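You operate a simulated robot arm through the tools that you are given. There is no shell and no other tool. Be economical: measure what you need, move in short steps, check, and stop when the job is done.

You are at the controls of a simulated two-armed robot. One attempt, no reset.

Task
Clear the stop and run one empty palm stroke at 3 sec and 3 mm.
Fine: pull out the stop button, push RESET once, set the side box's knob and the lower knob beside the clamp, then hold both palm buttons down for one stroke.

It is judged by the outcome, as a careful person would: the job done as asked, and still so three seconds after it is handed in. It fails if anything else is knocked over, pushed out of place, dropped, spilled or broken.

Robot
Two 6-joint arms with two-finger parallel grippers on one trunk, on a base that drives. Base frame: it is fixed to the floor where the robot stands at the start and does not move with it; the origin is under the middle of the robot, x ahead of it, y to its left, z up. Readings come in m, degrees, newtons and seconds.
The left shoulder is at the start at [0.06, 0.187, 1.246], the right one opposite. With the tool pointing down near the work surface each hand reaches from about 0.1 to 0.36 m from the robot's upright axis, wherever it stands, measured 20 degrees to its own side. Places, roughly: display of the heel press [0.4, -0.1, 0.5]; heel press [0.9, 0, 1.5]; knob of the side box [0.9, 0.5, 0.8]; lower knob beside the clamp [0.7, -0.2, 1.3]; palm button over the clamp button [0.6, -0.2, 0.8]; palm button over the stop button [0.5, 0.1, 0.8]; stop button of the heel press [0.4, 0, 0.6]; yellow button of the heel press [0.4, 0.2, 0.5]. Payload 1.57 kg a hand.
The TCP of each hand is the grasp point between the finger pads, 0.03 m short of the fingertips. In the tool frame z runs along the fingers and y along their closing line. Largest opening 0.11 m; finger width 0.024, thickness 0.012; the body of the gripper, 0.048 by 0.112 m, starts 0.078 m behind the TCP.
Orientation is told as [roll, pitch, yaw] about the base's x, y, z axes, in that order, counted from this pose: with the fingers straight down and closing along the base's y, the tool's x points along the base's -x, its y along +y and its z along -z.

Tools
- The arms move only by the tool drive_tool. It takes "left_steps", "right_steps" or both (then of equal length, played together; a hand with none holds still); each is a list of rows, each a list of 7 numbers: the shift along the tool's x, y, z in m, then the turn, a rotation vector about the tool's x, y, z in degrees, then the gripper command, from -1 (shut) to 1 (fully open), values between in proportion. In form: [[tx, ty, tz, wx, wy, wz, jaw], ...]. A call has 1 to 10 rows; each row shifts and turns the commanded pose from where the row before left it, along the tool's axes as they then stand. Each row takes 0.2 s and may step no farther than 0.05 m and 8.6 degrees from the row before; otherwise, or with a gripper value out of range, the whole call is refused. A pose out of reach is approached as far as the arm can. The call stops where the force on the tool passes 40 N (or 10 N more than at its start, if that is more) or the arm is blocked; 0.2 s more then pass. The fingers move at their own pace (about 0.153 m/s each) and stop on an object; they squeeze with about 29 N. The grip force told is the motor's: it shows also when the fingers shut on nothing. Time passes only in rows, and 0.2 s behind the last, so rows that do not move let the fingers close. The reply holds the time, the measured pose of the TCP, the force on the tool along the base axes, the opening and the grip force, in the units named above and with some noise, with the torque about the TCP (base axes, N m) and any sound that the robot's microphone picked up, and new pictures: "show" is both (left out), scene, wrist or none (wrist: the cameras of the hands that moved).
- Cameras (640 x 400 px; columns grow to the right, rows downward): "scene" is now at [0.0183, -0.0175, 1.7884]; the picture's right is [-0.24, -0.97, 0.00], its down [-0.72, 0.18, -0.67] and it looks along [0.65, -0.16, -0.75] (base axes); focal length 244 px, centre (320, 200). "left" rides on the left gripper at [0.07, -0.016, -0.141] in its tool frame; the picture's right is [0.23, 0.97, 0.00], its down [-0.86, 0.20, -0.48] and it looks along [-0.47, 0.11, 0.88] (tool axes); focal length 222 px, centre (320, 200). "right" rides on the right gripper at [0.07, 0.016, -0.141] in its tool frame; the picture's right is [-0.23, 0.97, 0.00], its down [-0.86, -0.20, -0.48] and it looks along [-0.47, -0.11, 0.88] (tool axes); focal length 222 px, centre (320, 200). There is no depth. A picture from a camera that has moved, and an enlarged one, comes with that camera's place and axes in the base frame and with its lens.
- move_column(by): slides the trunk up (or, below 0, down) by that many m; the arms and the scene camera ride with it, the base frame stays. It gives what a move gives, with no picture.
- roll_base(legs): drives the robot by 1 to 6 legs, each [ahead, left, turn to the left] in m, m and degrees, along the robot's own axes; the way and the turn of a leg run together, so that a leg with both is an arc; at most 1.5 m and 180 degrees a leg. The arms and the cameras ride along, it lands a little off, and it stops where it bumps. It gives what a move gives, and a new picture of the scene camera.
- head_to(pan, tilt): turns the head with the scene camera to pan (to the left, within 86 degrees either way) and tilt (down, from -29 to 69), counted from straight ahead of the robot. It gives what a move gives, and a new picture of the scene camera.
- inspect(camera, box): a new picture of the part [left, top, right, bottom] of that camera's present view, enlarged. It takes no simulated time.
- sign_off(): hands the job in; it is judged then, once.

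Work in short steps. Places have to be worked out from the pictures, the camera data and where the tool is seen: move nearer, look again, correct. Check each grasp and each placing, and mend what went wrong. You have 120 turns and 260 pictures in all, those below and enlarged ones among them. Open the grippers and draw the arms clear of the work before you hand the job in, unless the task says otherwise; then end with one line.

The tools are called after "Call:" as name(argument=value, ...) on one line, values as JSON. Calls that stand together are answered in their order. drive_tool: Moves the arms, as the interface text tells. Its arguments: {"type":"object","properties":{"left_steps":{"type":"array"},"right_steps":{"type":"array"},"show":{"type":"string","enum":["both","scene","wrist","none"]}},"required":[]} The other tools are called the same way: move_column (by) slides the trunk up or down; roll_base (legs) drives the base; head_to (pan, tilt) turns the head that bears the scene camera; inspect (camera, box) takes an enlarged picture of a part of a camera's view; sign_off () hands the job in.

At the start:

```text
t: 0.0
left_tcp_pos: [0.4316, 0.1155, 1.4247]
left_orientation: [0.0, 0.1, 0.0]
left_contact_force: [-0.9, -0.4, 0.0]
left_moment: [-0.03, 0.0, 0.03]
left_grip_width: 0.11
left_gripper_force: 0.2
right_tcp_pos: [0.3542, -0.1989, 1.5087]
right_orientation: [0.0, 0.0, 0.0]
right_contact_force: [-0.3, 0.0, -0.3]
right_moment: [-0.02, 0.01, 0.0]
right_grip_width: 0.1099
right_gripper_force: 0.1
trunk travel left (down, up): [-0.874, 0.116]
robot x, y, heading: [-0.0026, -0.0026, 0.1]
head pan, tilt: [-14.0, 48.3]
```

scene: 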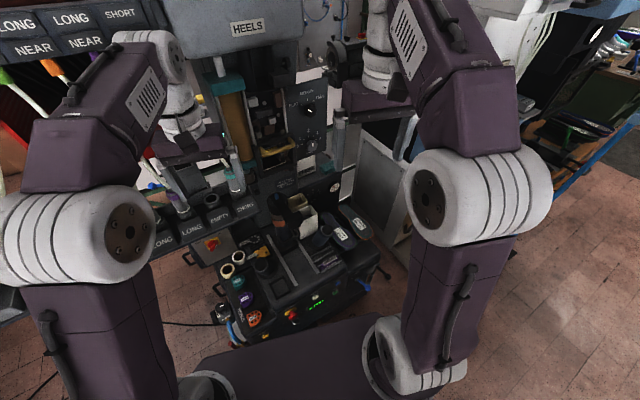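
right: 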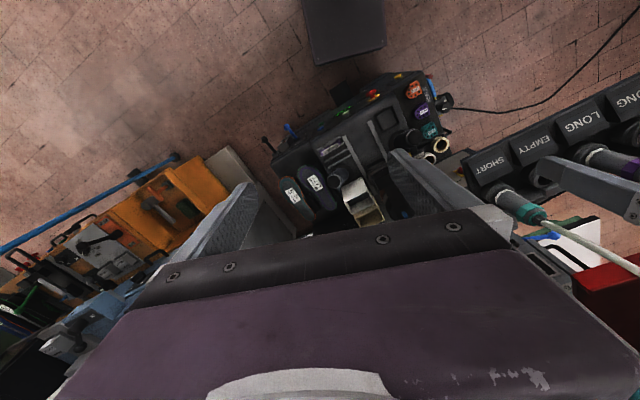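
left: 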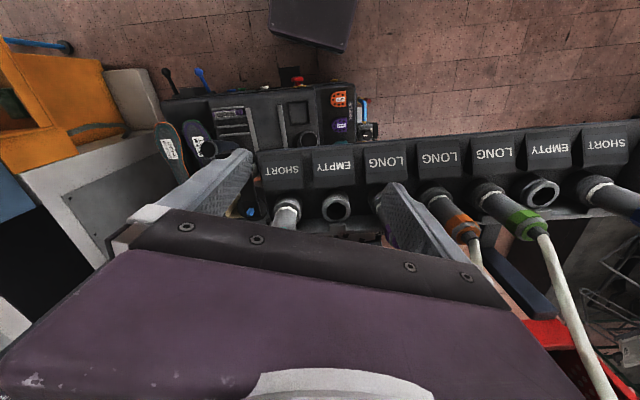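

The arms hang in front of the press. I first enlarge the middle of the scene view to identify the controls.

Call:
inspect(camera="scene", box=[180, 160, 420, 350])

Call:
inspect(camera="scene", box=[200, 20, 400, 180])

```text
2.11 times, centred on (300, 255) of scene
camera zoom: at [0.0183, -0.0175, 1.7884], right [-0.24, -0.97, 0.0], down [-0.72, 0.18, -0.67], along [0.65, -0.16, -0.75], focal length 514 px, centre (362, 84)
```

zoom: 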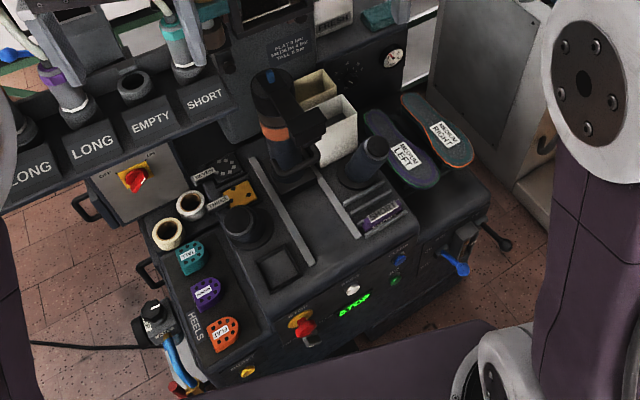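

```text
2.50 times, centred on (300, 100) of scene
camera zoom: at [0.0183, -0.0175, 1.7884], right [-0.24, -0.97, 0.0], down [-0.72, 0.18, -0.67], along [0.65, -0.16, -0.75], focal length 611 px, centre (370, 450)
```

zoom: 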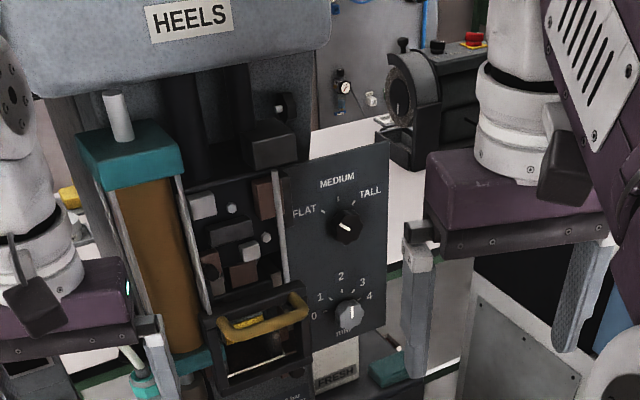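

I need to find the side box with the seconds knob, and the labels on the front panel.

Call:
inspect(camera="scene", box=[190, 220, 270, 270])

Call:
inspect(camera="scene", box=[250, 260, 380, 340])

Call:
head_to(pan=25, tilt=40)

```text
8.00 times, centred on (230, 245) of scene
camera zoom: at [0.0183, -0.0175, 1.7884], right [-0.24, -0.97, 0.0], down [-0.72, 0.18, -0.67], along [0.65, -0.16, -0.75], focal length 1954 px, centre (1040, -160)
```

zoom: 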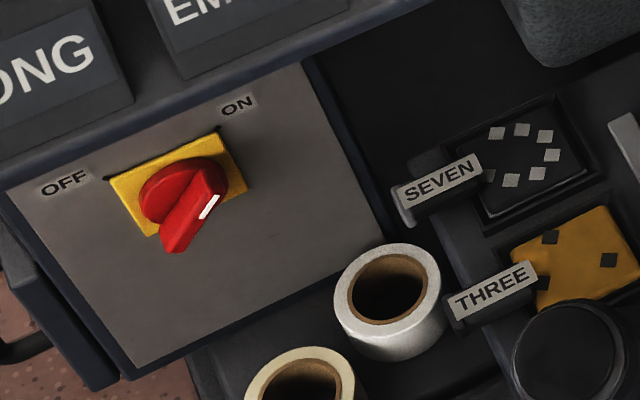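

```text
4.92 times, centred on (315, 300) of scene
camera zoom: at [0.0183, -0.0175, 1.7884], right [-0.24, -0.97, 0.0], down [-0.72, 0.18, -0.67], along [0.65, -0.16, -0.75], focal length 1202 px, centre (345, -292)
```

zoom: 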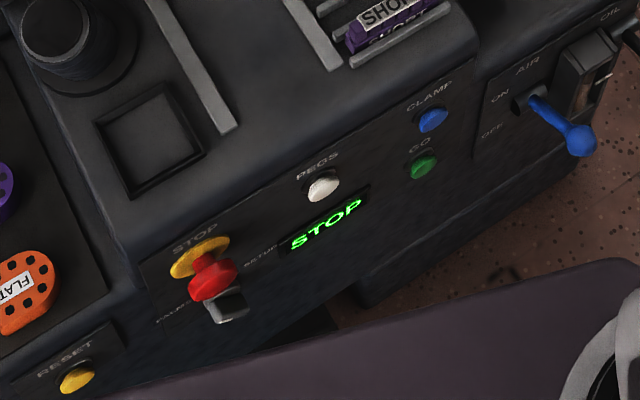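

```text
t: 1.1
left_tcp_pos: [0.4315, 0.1143, 1.4248]
left_orientation: [0.1, 0.0, 0.0]
left_contact_force: [0.6, 0.0, 0.5]
left_moment: [-0.03, 0.0, -0.02]
left_grip_width: 0.1104
left_gripper_force: 0.1
right_tcp_pos: [0.3531, -0.1985, 1.5093]
right_orientation: [0.0, 0.0, 0.0]
right_contact_force: [-0.4, -0.3, -0.5]
right_moment: [0.01, 0.02, 0.0]
right_grip_width: 0.1104
right_gripper_force: 0.1
trunk travel left (down, up): [-0.874, 0.116]
robot x, y, heading: [-0.001, 0.0047, 0.2]
head pan, tilt: [25.0, 40.0]
camera scene: at [0.0191, 0.0372, 1.8003], right [0.42, -0.91, 0.0], down [-0.58, -0.27, -0.77], along [0.69, 0.32, -0.64], focal length 244 px, centre (320, 200)
```

scene: 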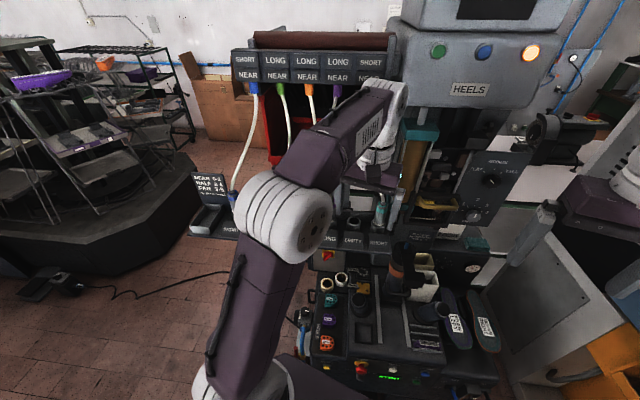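

Selector PALM/SETUP sits under the stop button. There is a sign left of the bench; I enlarge it and the lamps.

Call:
inspect(camera="scene", box=[180, 160, 260, 240])

Call:
inspect(camera="scene", box=[220, 20, 420, 130])

Call:
inspect(camera="scene", box=[290, 220, 470, 390])

Call:
inspect(camera="left", box=[140, 40, 400, 240])

```text
5.00 times, centred on (220, 200) of scene
camera zoom: at [0.0191, 0.0372, 1.8003], right [0.42, -0.91, 0.0], down [-0.58, -0.27, -0.77], along [0.69, 0.32, -0.64], focal length 1221 px, centre (820, 200)
```

zoom: 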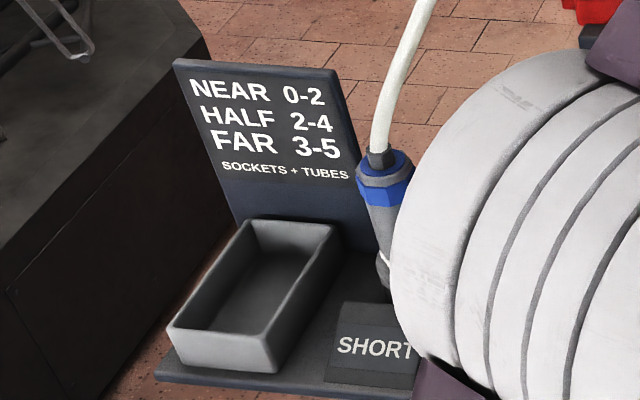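

```text
3.20 times, centred on (320, 75) of scene
camera zoom: at [0.0191, 0.0372, 1.8003], right [0.42, -0.91, 0.0], down [-0.58, -0.27, -0.77], along [0.69, 0.32, -0.64], focal length 782 px, centre (320, 600)
```

zoom: 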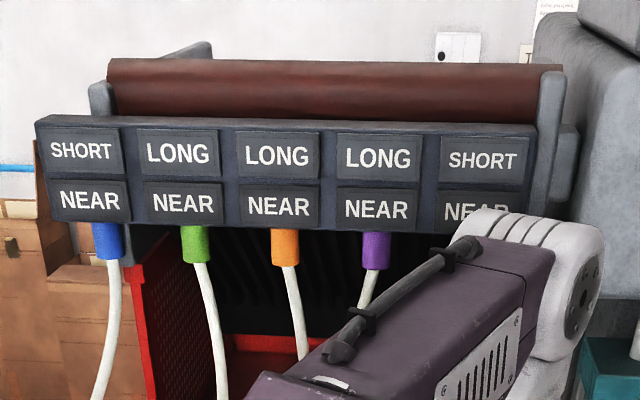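

```text
2.35 times, centred on (380, 305) of scene
camera zoom: at [0.0191, 0.0372, 1.8003], right [0.42, -0.91, 0.0], down [-0.58, -0.27, -0.77], along [0.69, 0.32, -0.64], focal length 575 px, centre (179, -47)
```

zoom: 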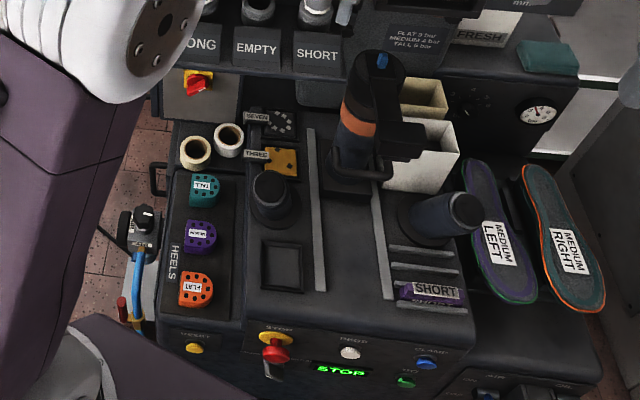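

```text
2.00 times, centred on (270, 140) of left
camera zoom: at [0.3621, 0.0994, 1.5659], right [-0.23, 0.97, 0.0], down [0.86, 0.2, 0.48], along [0.47, 0.11, -0.88], focal length 444 px, centre (420, 320)
```

zoom: 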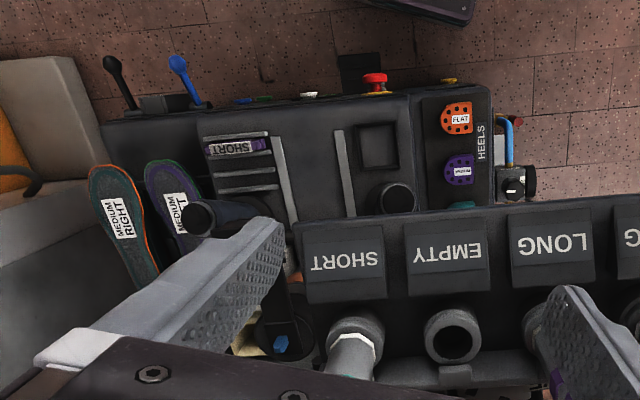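

I see a black knob on a small box hung at the left side of the press, and the isolator OFF/ON. I zoom on both, and on the knob panel.

Call:
inspect(camera="scene", box=[284, 290, 344, 350])

Call:
inspect(camera="scene", box=[440, 140, 540, 230])

Call:
inspect(camera="scene", box=[300, 180, 400, 270])

Call:
head_to(pan=35, tilt=60)

```text
6.67 times, centred on (314, 320) of scene
camera zoom: at [0.0191, 0.0372, 1.8003], right [0.42, -0.91, 0.0], down [-0.58, -0.27, -0.77], along [0.69, 0.32, -0.64], focal length 1628 px, centre (360, -600)
```

zoom: 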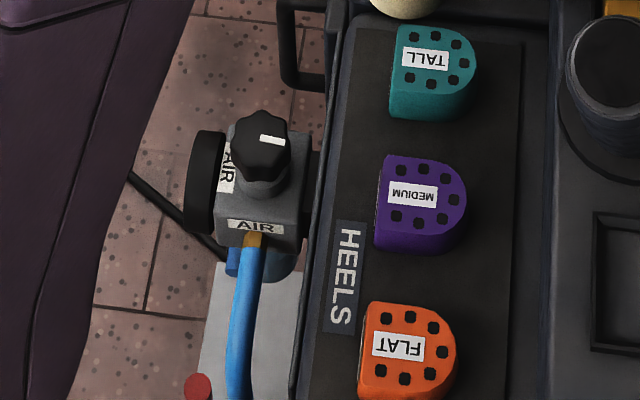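

```text
4.44 times, centred on (490, 185) of scene
camera zoom: at [0.0191, 0.0372, 1.8003], right [0.42, -0.91, 0.0], down [-0.58, -0.27, -0.77], along [0.69, 0.32, -0.64], focal length 1086 px, centre (-436, 267)
```

zoom: 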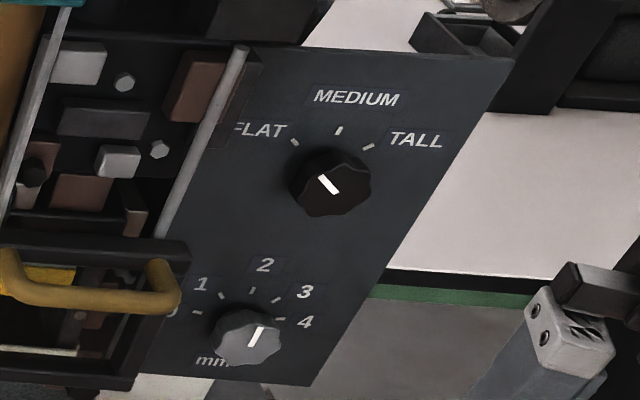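

```text
4.44 times, centred on (350, 225) of scene
camera zoom: at [0.0191, 0.0372, 1.8003], right [0.42, -0.91, 0.0], down [-0.58, -0.27, -0.77], along [0.69, 0.32, -0.64], focal length 1086 px, centre (187, 89)
```

zoom: 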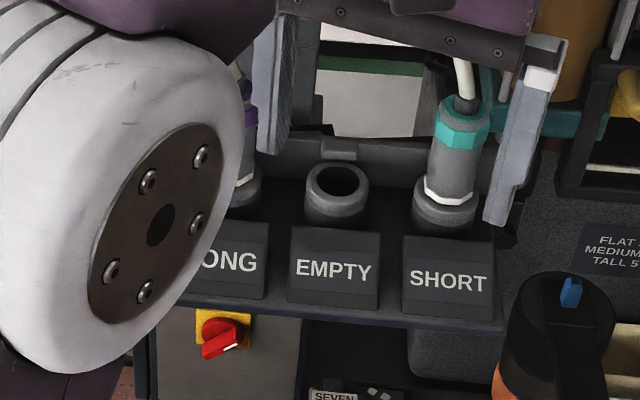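

```text
t: 1.9
left_tcp_pos: [0.4313, 0.1143, 1.4239]
left_orientation: [0.0, 0.0, -0.1]
left_contact_force: [0.5, -0.1, 0.0]
left_moment: [-0.01, 0.03, 0.0]
left_grip_width: 0.1098
left_gripper_force: 0.0
right_tcp_pos: [0.3526, -0.1985, 1.5089]
right_orientation: [0.0, 0.1, 0.0]
right_contact_force: [0.2, -0.6, 0.1]
right_moment: [-0.01, 0.02, -0.02]
right_grip_width: 0.11
right_gripper_force: 0.2
trunk travel left (down, up): [-0.874, 0.116]
robot x, y, heading: [-0.0015, 0.0017, -0.2]
head pan, tilt: [35.0, 60.0]
camera scene: at [-0.0032, 0.0397, 1.7736], right [0.57, -0.82, 0.0], down [-0.71, -0.5, -0.5], along [0.41, 0.29, -0.87], focal length 244 px, centre (320, 200)
```

scene: 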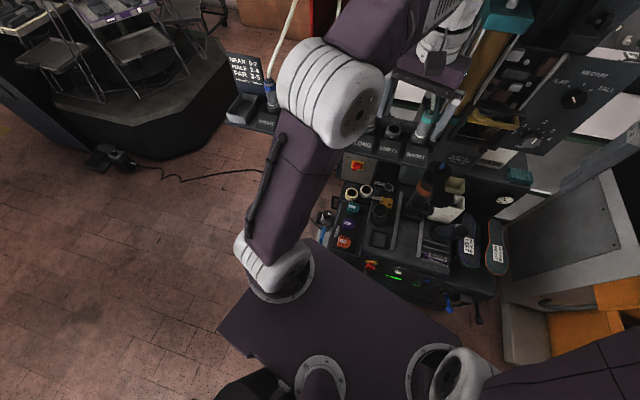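

The side black knob is AIR; the timer knob must be hidden behind the left arm. I back the base off and go left for a better view.

Call:
roll_base(legs=[[-0.4, 0, 0], [0, 0.7, 0]])

Call:
head_to(pan=-25, tilt=40)

```text
t: 7.9
left_tcp_pos: [0.0281, 0.8254, 1.4245]
left_orientation: [0.1, 0.0, 0.0]
left_contact_force: [-0.4, -0.1, 0.1]
left_moment: [0.03, -0.03, 0.03]
left_grip_width: 0.1098
left_gripper_force: 0.1
right_tcp_pos: [-0.0485, 0.5104, 1.5075]
right_orientation: [0.1, 0.0, 0.0]
right_contact_force: [0.2, -0.5, -0.1]
right_moment: [0.01, 0.0, 0.0]
right_grip_width: 0.1101
right_gripper_force: 0.0
trunk travel left (down, up): [-0.874, 0.116]
robot x, y, heading: [-0.4036, 0.7099, 0.0]
head pan, tilt: [35.0, 60.0]
camera scene: at [-0.4055, 0.7488, 1.7736], right [0.57, -0.82, 0.0], down [-0.71, -0.5, -0.5], along [0.41, 0.29, -0.87], focal length 244 px, centre (320, 200)
```

scene: 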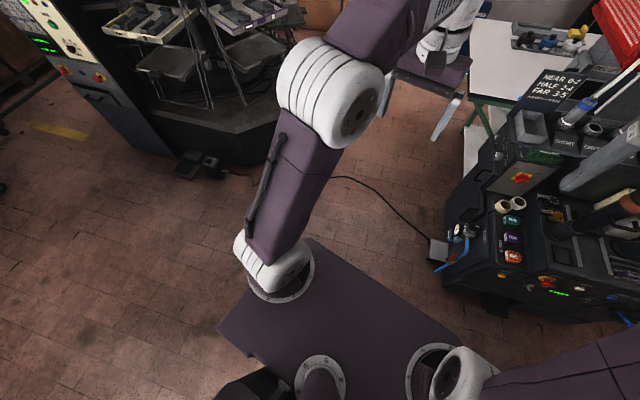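

```text
t: 9.2
left_tcp_pos: [0.0296, 0.8271, 1.4244]
left_orientation: [0.0, 0.0, 0.1]
left_contact_force: [-0.6, -0.2, 0.3]
left_moment: [-0.05, 0.01, 0.0]
left_grip_width: 0.11
left_gripper_force: 0.0
right_tcp_pos: [-0.0484, 0.5113, 1.5092]
right_orientation: [-0.1, -0.1, -0.1]
right_contact_force: [0.8, -0.3, -0.6]
right_moment: [0.01, 0.02, 0.0]
right_grip_width: 0.1102
right_gripper_force: 0.1
trunk travel left (down, up): [-0.874, 0.116]
robot x, y, heading: [-0.4005, 0.7116, 0.1]
head pan, tilt: [-25.0, 40.0]
camera scene: at [-0.383, 0.6764, 1.8002], right [-0.42, -0.91, 0.0], down [-0.58, 0.27, -0.77], along [0.69, -0.32, -0.64], focal length 244 px, centre (320, 200)
```

scene: 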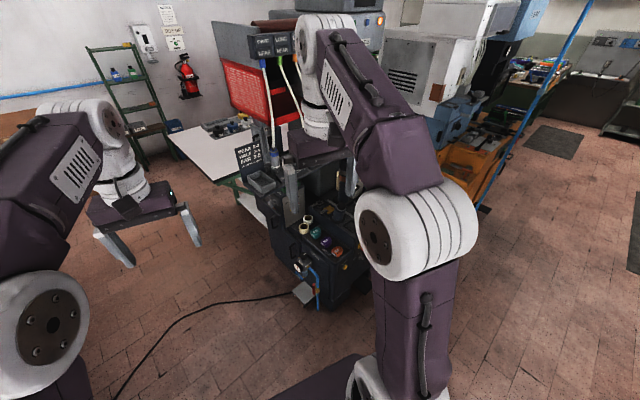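

The side box appears under the bench with a green display; I zoom in.

Call:
inspect(camera="scene", box=[225, 140, 305, 220])

Call:
head_to(pan=5, tilt=48)

```text
5.00 times, centred on (265, 180) of scene
camera zoom: at [-0.383, 0.6764, 1.8002], right [-0.42, -0.91, 0.0], down [-0.58, 0.27, -0.77], along [0.69, -0.32, -0.64], focal length 1221 px, centre (595, 300)
```

zoom: 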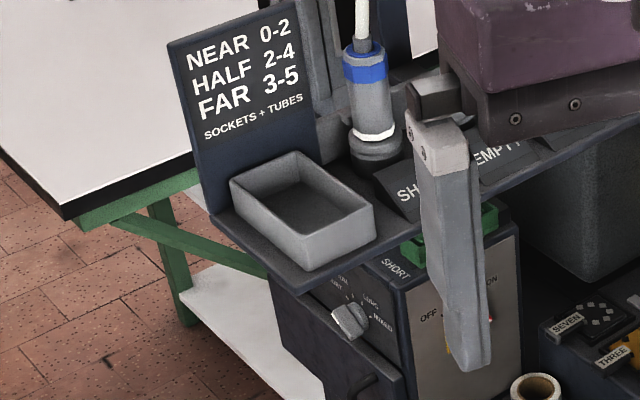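

```text
t: 10.1
left_tcp_pos: [0.0293, 0.8267, 1.4248]
left_orientation: [0.0, 0.1, 0.0]
left_contact_force: [0.3, -0.4, -0.2]
left_moment: [-0.05, 0.0, 0.0]
left_grip_width: 0.1098
left_gripper_force: 0.1
right_tcp_pos: [-0.049, 0.512, 1.5083]
right_orientation: [-0.1, 0.0, 0.0]
right_contact_force: [-0.8, -0.5, 0.5]
right_moment: [0.0, -0.01, 0.01]
right_grip_width: 0.1101
right_gripper_force: 0.1
trunk travel left (down, up): [-0.874, 0.116]
robot x, y, heading: [-0.4021, 0.711, -0.0]
head pan, tilt: [5.0, 48.0]
camera scene: at [-0.3816, 0.7193, 1.7888], right [0.09, -1.0, 0.0], down [-0.74, -0.06, -0.67], along [0.67, 0.06, -0.74], focal length 244 px, centre (320, 200)
```

scene: 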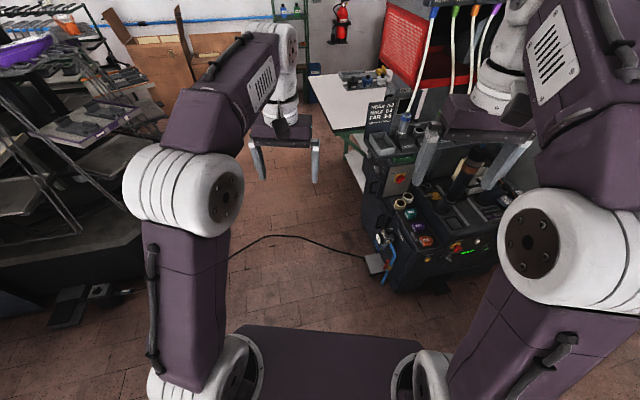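

The timer knob is on the left (+y) face of the side box, near [0.85, 0.45, 0.72]. I drive to its left side to read its scale.

Call:
roll_base(legs=[[0.3, 0.4, 0], [0.1, 0, -40]])

Call:
head_to(pan=0, tilt=45)

```text
t: 14.9
left_tcp_pos: [0.3989, 0.9035, 1.4248]
left_orientation: [0.0, 0.0, -38.7]
left_contact_force: [-0.5, -0.5, -0.4]
left_moment: [0.02, 0.0, 0.02]
left_grip_width: 0.1099
left_gripper_force: 0.1
right_tcp_pos: [0.1398, 0.7063, 1.5089]
right_orientation: [0.1, 0.0, -38.7]
right_contact_force: [-0.7, 0.3, 1.0]
right_moment: [-0.02, -0.03, 0.0]
right_grip_width: 0.11
right_gripper_force: 0.0
trunk travel left (down, up): [-0.874, 0.116]
robot x, y, heading: [-0.011, 1.0848, -38.7]
head pan, tilt: [5.0, 48.0]
camera scene: at [0.0108, 1.0787, 1.7888], right [-0.56, -0.83, 0.0], down [-0.62, 0.41, -0.67], along [0.56, -0.37, -0.74], focal length 244 px, centre (320, 200)
```

scene: 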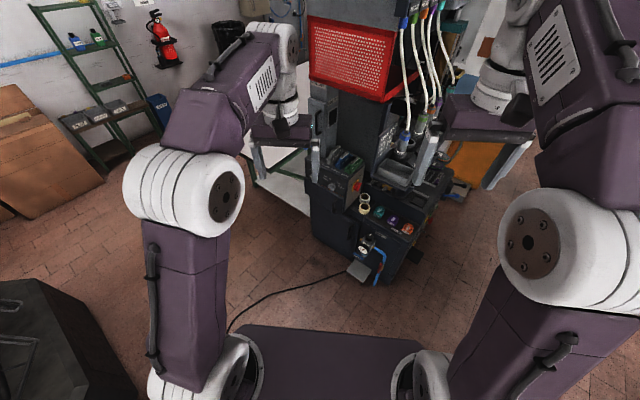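

```text
t: 15.6
left_tcp_pos: [0.3985, 0.9033, 1.4238]
left_orientation: [0.1, 0.0, -38.8]
left_contact_force: [0.1, -0.3, 0.0]
left_moment: [0.01, 0.02, -0.02]
left_grip_width: 0.11
left_gripper_force: 0.1
right_tcp_pos: [0.1413, 0.7044, 1.5096]
right_orientation: [0.0, 0.0, -38.8]
right_contact_force: [-0.7, 0.0, -0.8]
right_moment: [0.02, -0.04, -0.03]
right_grip_width: 0.11
right_gripper_force: 0.0
trunk travel left (down, up): [-0.874, 0.116]
robot x, y, heading: [-0.0084, 1.0787, -38.7]
head pan, tilt: [0.0, 45.0]
camera scene: at [0.009, 1.0709, 1.793], right [-0.63, -0.78, 0.0], down [-0.55, 0.44, -0.71], along [0.55, -0.44, -0.71], focal length 244 px, centre (320, 200)
```

scene: 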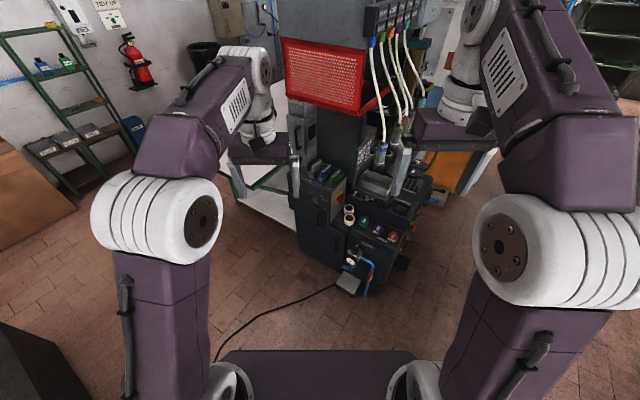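

Call:
inspect(camera="scene", box=[285, 140, 365, 270])

Call:
inspect(camera="scene", box=[295, 180, 340, 220])

Call:
inspect(camera="left", box=[0, 0, 640, 400])

```text
3.08 times, centred on (325, 205) of scene
camera zoom: at [0.009, 1.0709, 1.793], right [-0.63, -0.78, 0.0], down [-0.55, 0.44, -0.71], along [0.55, -0.44, -0.71], focal length 752 px, centre (305, 185)
```

zoom: 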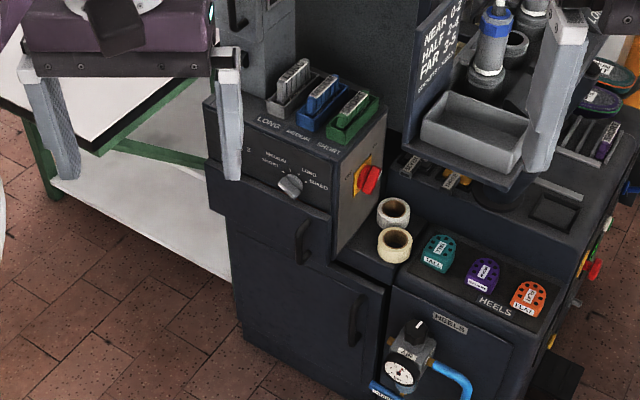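

```text
10.00 times, centred on (318, 200) of scene
camera zoom: at [0.009, 1.0709, 1.793], right [-0.63, -0.78, 0.0], down [-0.55, 0.44, -0.71], along [0.55, -0.44, -0.71], focal length 2443 px, centre (345, 200)
```

zoom: 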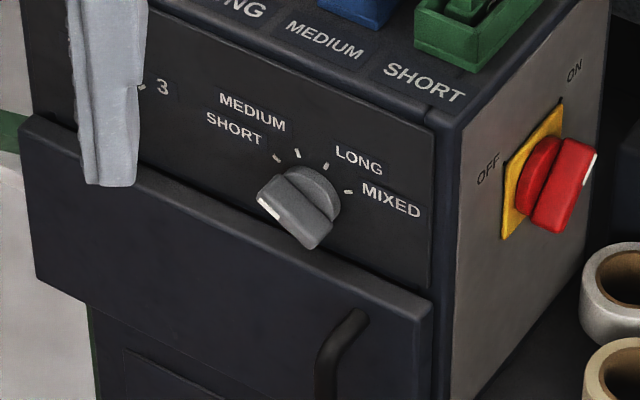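

```text
1.00 times, centred on (320, 200) of left (not enlarged: the box is as wide or as high as the picture)
camera zoom: at [0.3348, 0.934, 1.566], right [0.43, 0.9, 0.0], down [0.79, -0.38, 0.48], along [0.43, -0.21, -0.88], focal length 222 px, centre (320, 200)
```

zoom: 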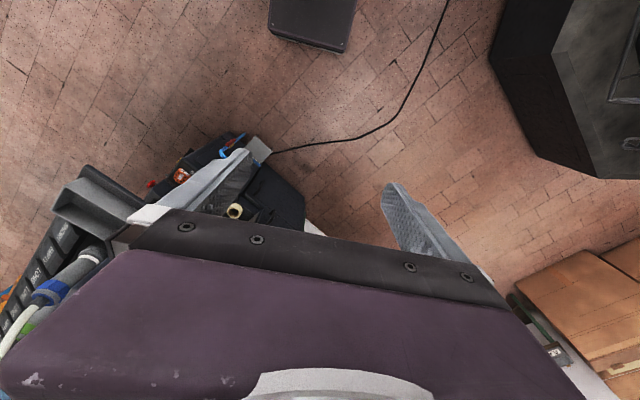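

A second dial with "3" is hidden by the left finger. I shift the base left to see it.

Call:
roll_base(legs=[[0, 0.2, 0]])

Call:
inspect(camera="scene", box=[310, 150, 410, 230])

```text
t: 17.2
left_tcp_pos: [0.5231, 1.0558, 1.4245]
left_orientation: [0.2, -0.1, -39.0]
left_contact_force: [-1.1, 0.3, 0.1]
left_moment: [0.03, -0.04, 0.01]
left_grip_width: 0.11
left_gripper_force: 0.1
right_tcp_pos: [0.2637, 0.8591, 1.5071]
right_orientation: [0.2, 0.0, -38.9]
right_contact_force: [0.1, 0.4, -0.1]
right_moment: [0.04, -0.01, 0.0]
right_grip_width: 0.1099
right_gripper_force: 0.0
trunk travel left (down, up): [-0.874, 0.116]
robot x, y, heading: [0.1197, 1.2409, -38.8]
head pan, tilt: [0.0, 45.0]
camera scene: at [0.1324, 1.2237, 1.793], right [-0.63, -0.78, 0.0], down [-0.55, 0.45, -0.71], along [0.55, -0.44, -0.71], focal length 244 px, centre (320, 200)
```

scene: 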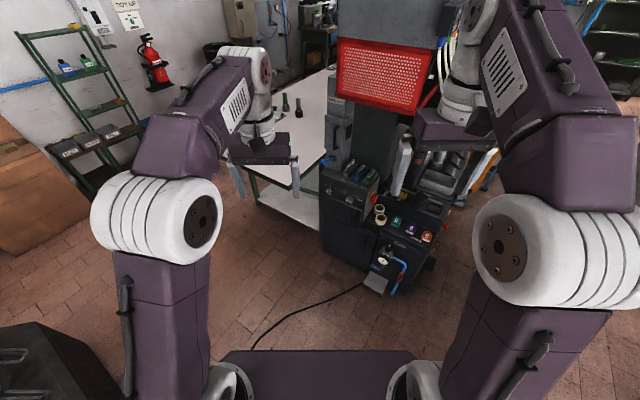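

```text
5.00 times, centred on (360, 190) of scene
camera zoom: at [0.1324, 1.2237, 1.793], right [-0.63, -0.78, 0.0], down [-0.55, 0.45, -0.71], along [0.55, -0.44, -0.71], focal length 1221 px, centre (120, 250)
```

zoom: 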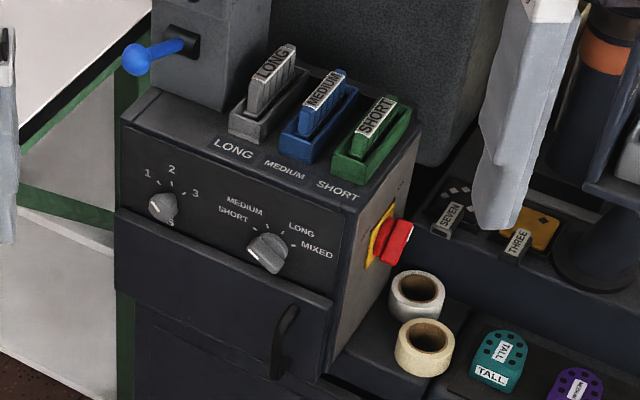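

Call:
inspect(camera="scene", box=[328, 174, 358, 200])

```text
15.38 times, centred on (343, 187) of scene
camera zoom: at [0.1324, 1.2237, 1.793], right [-0.63, -0.78, 0.0], down [-0.55, 0.45, -0.71], along [0.55, -0.44, -0.71], focal length 3758 px, centre (-34, 400)
```

zoom: 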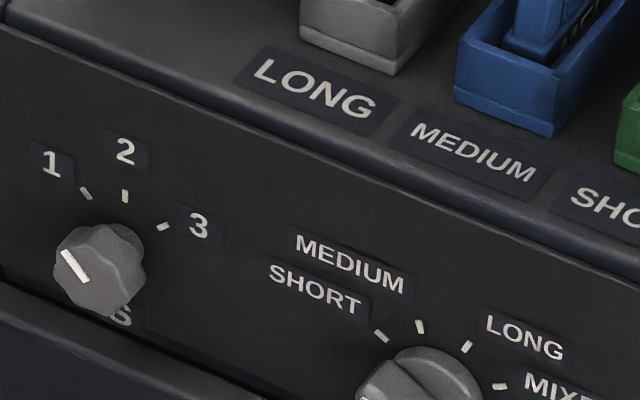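

The seconds knob (1/2/3 s) is at about [0.93, 0.52, 0.80] on a panel facing roughly (-0.36, 0.93). I turn the base to face it and move beside it with clearance.

Call:
roll_base(legs=[[0, 0, -30], [0.28, 0.34, 0]])

Call:
inspect(camera="scene", box=[240, 120, 400, 260])

```text
t: 21.4
left_tcp_pos: [0.7931, 0.7357, 1.4252]
left_orientation: [0.1, 0.0, -69.5]
left_contact_force: [-0.3, 0.2, -0.5]
left_moment: [-0.03, -0.05, -0.01]
left_grip_width: 0.1098
left_gripper_force: 0.0
right_tcp_pos: [0.4704, 0.6989, 1.5083]
right_orientation: [0.1, -0.1, -69.5]
right_contact_force: [0.3, 0.4, -0.6]
right_moment: [0.01, -0.05, -0.01]
right_grip_width: 0.11
right_gripper_force: 0.1
trunk travel left (down, up): [-0.874, 0.116]
robot x, y, heading: [0.5348, 1.0959, -69.5]
head pan, tilt: [0.0, 45.0]
camera scene: at [0.5432, 1.0811, 1.793], right [-0.94, -0.35, 0.0], down [-0.25, 0.66, -0.71], along [0.25, -0.66, -0.71], focal length 244 px, centre (320, 200)
```

scene: 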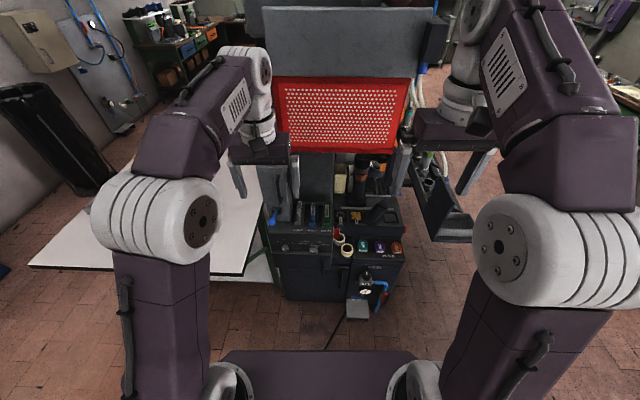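

```text
2.86 times, centred on (320, 190) of scene
camera zoom: at [0.5432, 1.0811, 1.793], right [-0.94, -0.35, 0.0], down [-0.25, 0.66, -0.71], along [0.25, -0.66, -0.71], focal length 698 px, centre (320, 229)
```

zoom: 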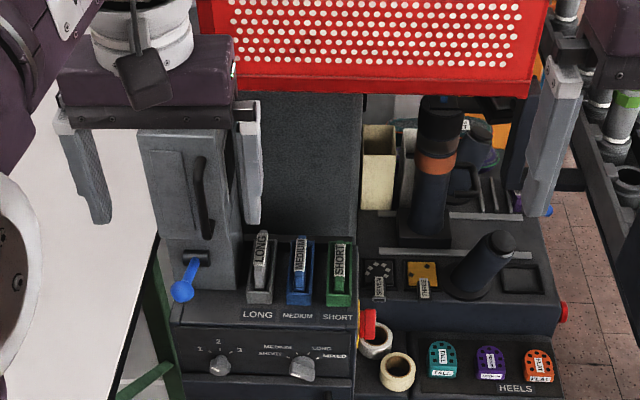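

Call:
inspect(camera="scene", box=[276, 230, 336, 266])

```text
10.67 times, centred on (306, 248) of scene
camera zoom: at [0.5432, 1.0811, 1.793], right [-0.94, -0.35, 0.0], down [-0.25, 0.66, -0.71], along [0.25, -0.66, -0.71], focal length 2606 px, centre (469, -312)
```

zoom: 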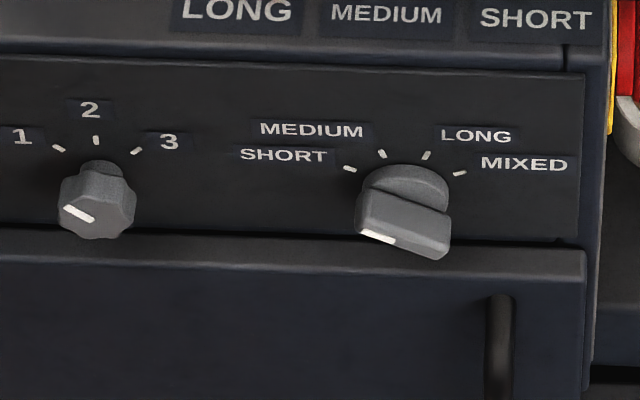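

The panel faces me squarely. I back off 0.12 m, then tilt the left tool to point forward horizontally.

Call:
roll_base(legs=[[-0.12, 0, 0]])

Call:
drive_tool(left_steps=[[-0.014, 0, 0, 0, -8.2, 0, 1], [-0.014, 0, 0.002, 0, -8.2, 0, 1], [-0.0135, 0, 0.004, 0, -8.2, 0, 1], [-0.0125, 0, 0.006, 0, -8.2, 0, 1], [-0.012, 0, 0.0075, 0, -8.2, 0, 1], [-0.0105, 0, 0.009, 0, -8.2, 0, 1]], show="scene")

```text
t: 22.6
left_tcp_pos: [0.7549, 0.8434, 1.4245]
left_orientation: [0.1, 0.2, -69.4]
left_contact_force: [-0.4, -0.4, 0.5]
left_moment: [0.04, 0.01, 0.02]
left_grip_width: 0.1098
left_gripper_force: 0.0
right_tcp_pos: [0.4332, 0.8041, 1.5076]
right_orientation: [0.0, 0.2, -69.5]
right_contact_force: [-0.2, -1.2, -0.5]
right_moment: [0.02, 0.02, -0.01]
right_grip_width: 0.1099
right_gripper_force: 0.0
trunk travel left (down, up): [-0.874, 0.116]
robot x, y, heading: [0.4992, 1.206, -69.3]
head pan, tilt: [0.0, 45.0]
camera scene: at [0.5053, 1.1869, 1.7929], right [-0.94, -0.35, 0.0], down [-0.25, 0.66, -0.7], along [0.25, -0.66, -0.71], focal length 244 px, centre (320, 200)
```

scene: 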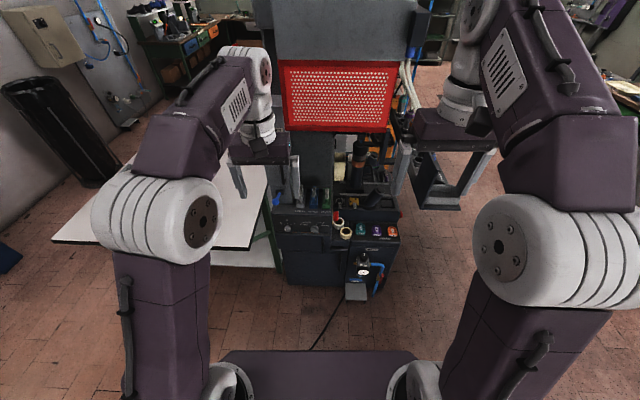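

```text
t: 24.0
left_tcp_pos: [0.7831, 0.7697, 1.4245]
left_orientation: [-0.2, -49.3, -69.5]
left_contact_force: [-0.6, 0.1, 0.0]
left_moment: [0.01, -0.04, 0.08]
left_grip_width: 0.1099
left_gripper_force: 0.0
right_tcp_pos: [0.4313, 0.8086, 1.5074]
right_orientation: [-0.1, 0.0, -69.5]
right_contact_force: [0.0, 0.3, 0.2]
right_moment: [-0.01, 0.01, 0.01]
right_grip_width: 0.1098
right_gripper_force: 0.0
trunk travel left (down, up): [-0.874, 0.116]
robot x, y, heading: [0.4961, 1.2125, -69.3]
head pan, tilt: [0.0, 45.0]
camera scene: at [0.5038, 1.1924, 1.793], right [-0.94, -0.35, 0.0], down [-0.25, 0.66, -0.71], along [0.25, -0.66, -0.71], focal length 244 px, centre (320, 200)
```

scene: 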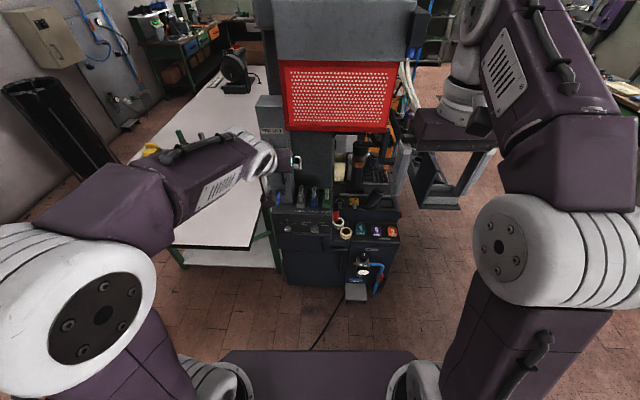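

Works well. I finish the tilt, closing the jaw partly, then lower the trunk so the hand is at the knob's height.

Call:
drive_tool(left_steps=[[-0.007, 0, 0.008, 0, -8.2, 0, 0], [-0.005, 0, 0.009, 0, -8.2, 0, 0], [-0.004, 0, 0.01, 0, -8.2, 0, 0], [-0.002, 0, 0.01, 0, -8.2, 0, 0], [0, 0, 0, 0, -7.9, 0, 0]], show="none")

Call:
move_column(by=-0.6)

Call:
head_to(pan=10, tilt=28)

Call:
inspect(camera="left", box=[0, 0, 640, 400])

```text
t: 25.2
left_tcp_pos: [0.7971, 0.7292, 1.4218]
left_orientation: [-49.6, -89.9, -19.9]
left_contact_force: [0.2, 0.7, -0.9]
left_moment: [-0.02, 0.03, 0.02]
left_grip_width: 0.0553
left_gripper_force: 0.1
right_tcp_pos: [0.4327, 0.8084, 1.5073]
right_orientation: [0.0, 0.0, -69.4]
right_contact_force: [-0.1, -0.1, 0.8]
right_moment: [0.01, 0.04, 0.0]
right_grip_width: 0.1098
right_gripper_force: 0.0
trunk travel left (down, up): [-0.874, 0.116]
robot x, y, heading: [0.4917, 1.2118, -69.7]
head pan, tilt: [0.0, 45.0]
```

```text
refused: -0.6 is not a number from -0.4 to 0.4
```

```text
t: 26.0
left_tcp_pos: [0.7966, 0.7293, 1.423]
left_orientation: [-7.5, -89.9, -62.1]
left_contact_force: [1.3, 0.2, -0.6]
left_moment: [0.02, 0.0, -0.02]
left_grip_width: 0.055
left_gripper_force: 0.1
right_tcp_pos: [0.4319, 0.8101, 1.5083]
right_orientation: [0.0, 0.1, -69.4]
right_contact_force: [0.0, -0.2, 0.0]
right_moment: [0.01, -0.01, 0.0]
right_grip_width: 0.1099
right_gripper_force: 0.0
trunk travel left (down, up): [-0.874, 0.116]
robot x, y, heading: [0.4967, 1.2108, -69.4]
head pan, tilt: [10.0, 28.0]
camera scene: at [0.5218, 1.1898, 1.8187], right [-0.86, -0.51, 0.0], down [-0.24, 0.4, -0.88], along [0.45, -0.76, -0.47], focal length 244 px, centre (320, 200)
```

scene: 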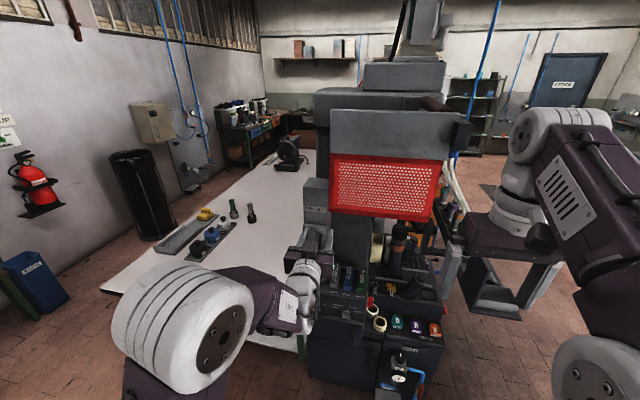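

```text
1.00 times, centred on (320, 200) of left (not enlarged: the box is as wide or as high as the picture)
camera zoom: at [0.7334, 0.8571, 1.3535], right [0.91, 0.34, -0.23], down [0.02, 0.52, 0.86], along [0.41, -0.79, 0.46], focal length 222 px, centre (320, 200)
```

zoom: 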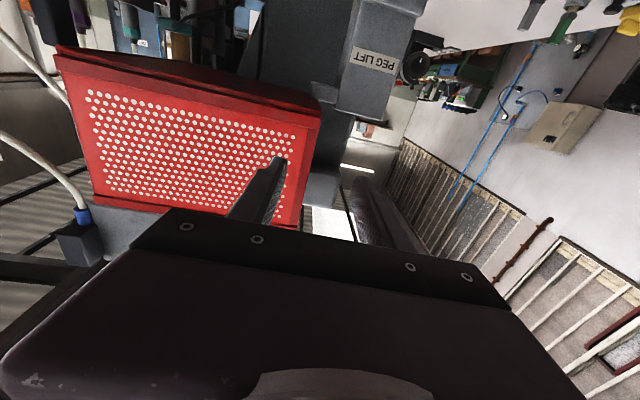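

Clear of the table edge. Lower the trunk in two moves.

Call:
move_column(by=-0.4)

Call:
move_column(by=-0.225)

Call:
inspect(camera="left", box=[0, 0, 640, 400])

Call:
inspect(camera="scene", box=[0, 0, 640, 400])

```text
t: 29.8
left_tcp_pos: [0.7971, 0.7296, 1.0236]
left_orientation: [-4.4, -89.9, -65.1]
left_contact_force: [0.6, -0.1, -0.1]
left_moment: [0.02, -0.03, -0.01]
left_grip_width: 0.0551
left_gripper_force: 0.3
right_tcp_pos: [0.4303, 0.8088, 1.1077]
right_orientation: [0.0, 0.1, -69.4]
right_contact_force: [0.1, 0.0, 0.2]
right_moment: [-0.02, 0.0, -0.02]
right_grip_width: 0.11
right_gripper_force: 0.0
trunk travel left (down, up): [-0.474, 0.516]
robot x, y, heading: [0.4941, 1.2104, -69.3]
head pan, tilt: [10.0, 28.0]
```

```text
t: 32.2
left_tcp_pos: [0.797, 0.7291, 0.7979]
left_orientation: [-4.9, -89.9, -64.6]
left_contact_force: [0.6, 0.7, 1.0]
left_moment: [0.03, -0.03, 0.0]
left_grip_width: 0.0552
left_gripper_force: 0.1
right_tcp_pos: [0.4327, 0.808, 0.8838]
right_orientation: [0.0, 0.0, -69.5]
right_contact_force: [-0.7, 0.0, 0.4]
right_moment: [0.01, 0.0, 0.0]
right_grip_width: 0.11
right_gripper_force: 0.0
trunk travel left (down, up): [-0.249, 0.741]
robot x, y, heading: [0.4935, 1.2091, -69.4]
head pan, tilt: [10.0, 28.0]
```

```text
1.00 times, centred on (320, 200) of left (not enlarged: the box is as wide or as high as the picture)
camera zoom: at [0.7334, 0.857, 0.7284], right [0.91, 0.34, -0.23], down [0.02, 0.52, 0.86], along [0.41, -0.78, 0.46], focal length 222 px, centre (320, 200)
```

zoom: 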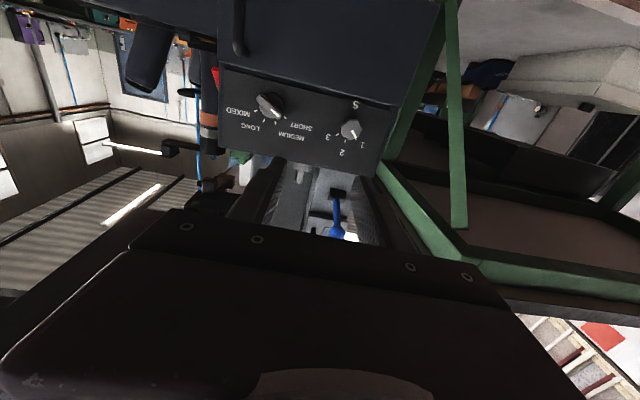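

```text
1.00 times, centred on (320, 200) of scene (not enlarged: the box is as wide or as high as the picture)
camera zoom: at [0.5217, 1.1897, 1.1938], right [-0.86, -0.51, 0.0], down [-0.24, 0.4, -0.88], along [0.45, -0.76, -0.47], focal length 244 px, centre (320, 200)
```

zoom: 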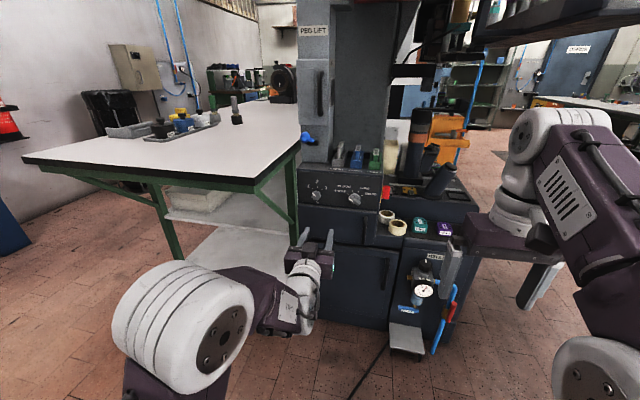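

Call:
inspect(camera="left", box=[320, 90, 384, 170])

Call:
inspect(camera="scene", box=[286, 170, 366, 220])

```text
5.00 times, centred on (352, 130) of left
camera zoom: at [0.7334, 0.857, 0.7284], right [0.91, 0.34, -0.23], down [0.02, 0.52, 0.86], along [0.41, -0.78, 0.46], focal length 1111 px, centre (160, 550)
```

zoom: 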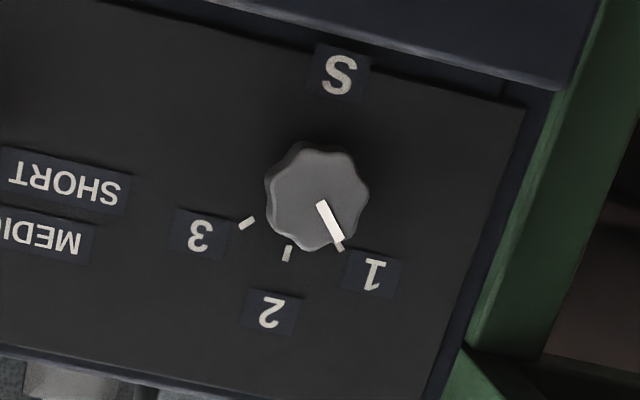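

```text
8.00 times, centred on (326, 195) of scene
camera zoom: at [0.5217, 1.1897, 1.1938], right [-0.86, -0.51, 0.0], down [-0.24, 0.4, -0.88], along [0.45, -0.76, -0.47], focal length 1954 px, centre (272, 240)
```

zoom: 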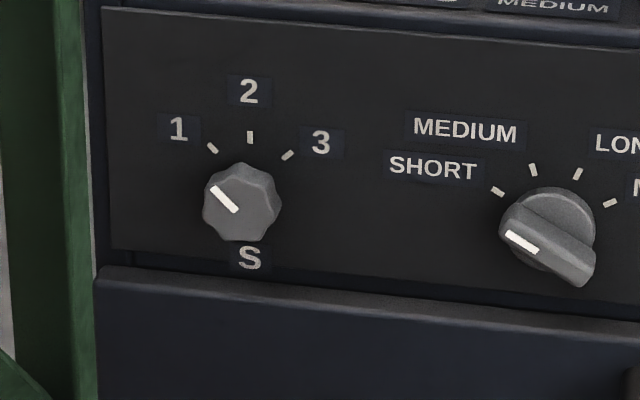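

Pointer is at 1 s now; knob face is at about [0.941, 0.508, 0.788]. I align in front of it with the tool pre-rolled -45°.

Call:
drive_tool(left_steps=[[0.005, 0.029, 0.03, 0, 0, 0, 0], [0.005, 0.028, 0.03, 0, 0, 0, 0], [0, 0, 0.04, 0, 0, 0, 0], [0, 0, 0.04, 0, 0, 0, 0], [0, 0, 0.01, 0, 0, -7.5, 0], [0, 0, 0, 0, 0, -7.5, 0], [0, 0, 0, 0, 0, -7.5, 0], [0, 0, 0, 0, 0, -7.5, 0], [0, 0, 0, 0, 0, -7.5, 0], [0, 0, 0, 0, 0, -7.5, 0]])

Call:
inspect(camera="scene", box=[266, 160, 366, 235])

```text
t: 34.4
left_tcp_pos: [0.7756, 0.5394, 0.8731]
left_orientation: [-89.1, -48.9, 20.6]
left_contact_force: [-0.6, -0.7, -0.8]
left_moment: [0.0, 0.01, 0.01]
left_grip_width: 0.055
left_gripper_force: 0.0
left hand out of reach, approached as far as the arm can: row 1, 2, 3, 4, 5, 6, 7, 8, 9, 10
right_tcp_pos: [0.4312, 0.8093, 0.8832]
right_orientation: [-0.1, 0.0, -69.4]
right_contact_force: [-0.4, -0.6, 0.0]
right_moment: [-0.01, 0.0, 0.01]
right_grip_width: 0.1099
right_gripper_force: 0.0
trunk travel left (down, up): [-0.249, 0.741]
robot x, y, heading: [0.4974, 1.2109, -69.1]
head pan, tilt: [10.0, 28.0]
camera scene: at [0.5218, 1.1895, 1.1938], right [-0.86, -0.51, 0.0], down [-0.24, 0.4, -0.88], along [0.45, -0.76, -0.47], focal length 244 px, centre (320, 200)
camera left: at [0.6716, 0.6507, 0.8321], right [0.54, 0.22, -0.81], down [0.49, 0.7, 0.52], along [0.68, -0.68, 0.27], focal length 222 px, centre (320, 200)
```

scene: 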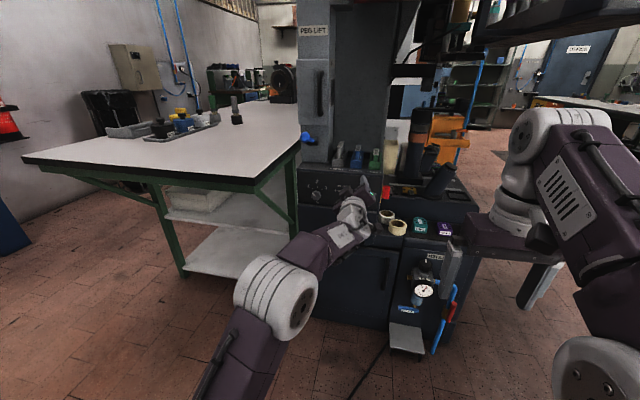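
left: 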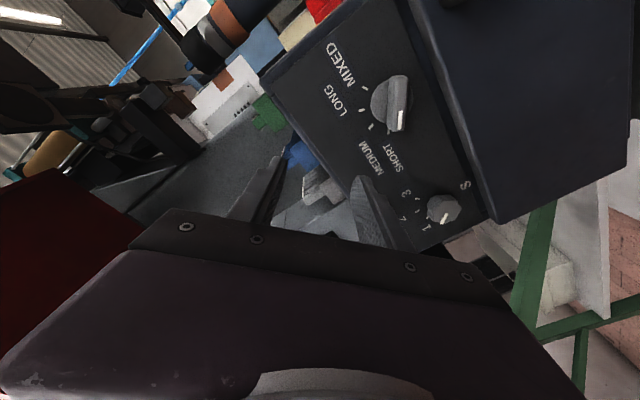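

```text
5.33 times, centred on (316, 198) of scene
camera zoom: at [0.5218, 1.1895, 1.1938], right [-0.86, -0.51, 0.0], down [-0.24, 0.4, -0.88], along [0.45, -0.76, -0.47], focal length 1303 px, centre (341, 213)
```

zoom: 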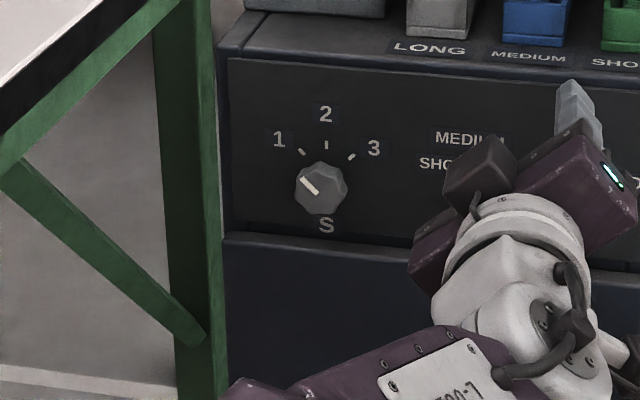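

The target was out of reach, so the arm drifted off-pose (nothing was touched). I reverse those steps exactly to return to the earlier good pose.

Call:
drive_tool(left_steps=[[0, 0, 0, 0, 0, 7.5, 0], [0, 0, 0, 0, 0, 7.5, 0], [0, 0, 0, 0, 0, 7.5, 0], [0, 0, 0, 0, 0, 7.5, 0], [0, 0, 0, 0, 0, 7.5, 0], [0, 0, -0.01, 0, 0, 7.5, 0], [0, 0, -0.04, 0, 0, 0, 0], [0, 0, -0.04, 0, 0, 0, 0], [-0.005, -0.028, -0.04, 0, 0, 0, 0], [-0.005, -0.029, -0.03, 0, 0, 0, 0]], show="scene")

```text
t: 36.6
left_tcp_pos: [0.6659, 0.6689, 0.8784]
left_orientation: [87.1, -86.0, -156.2]
left_contact_force: [0.5, 0.4, 0.0]
left_moment: [-0.02, 0.01, -0.02]
left_grip_width: 0.0549
left_gripper_force: 0.1
right_tcp_pos: [0.4317, 0.8101, 0.8836]
right_orientation: [0.0, 0.0, -69.4]
right_contact_force: [0.3, -0.3, 0.4]
right_moment: [0.02, 0.03, -0.01]
right_grip_width: 0.1099
right_gripper_force: 0.0
trunk travel left (down, up): [-0.249, 0.741]
robot x, y, heading: [0.4948, 1.211, -69.1]
head pan, tilt: [10.0, 28.0]
camera scene: at [0.5214, 1.1898, 1.1938], right [-0.86, -0.51, 0.0], down [-0.24, 0.4, -0.88], along [0.45, -0.76, -0.47], focal length 244 px, centre (320, 200)
```

scene: 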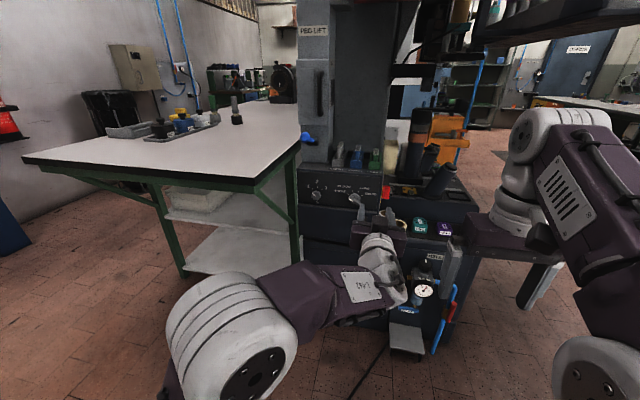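

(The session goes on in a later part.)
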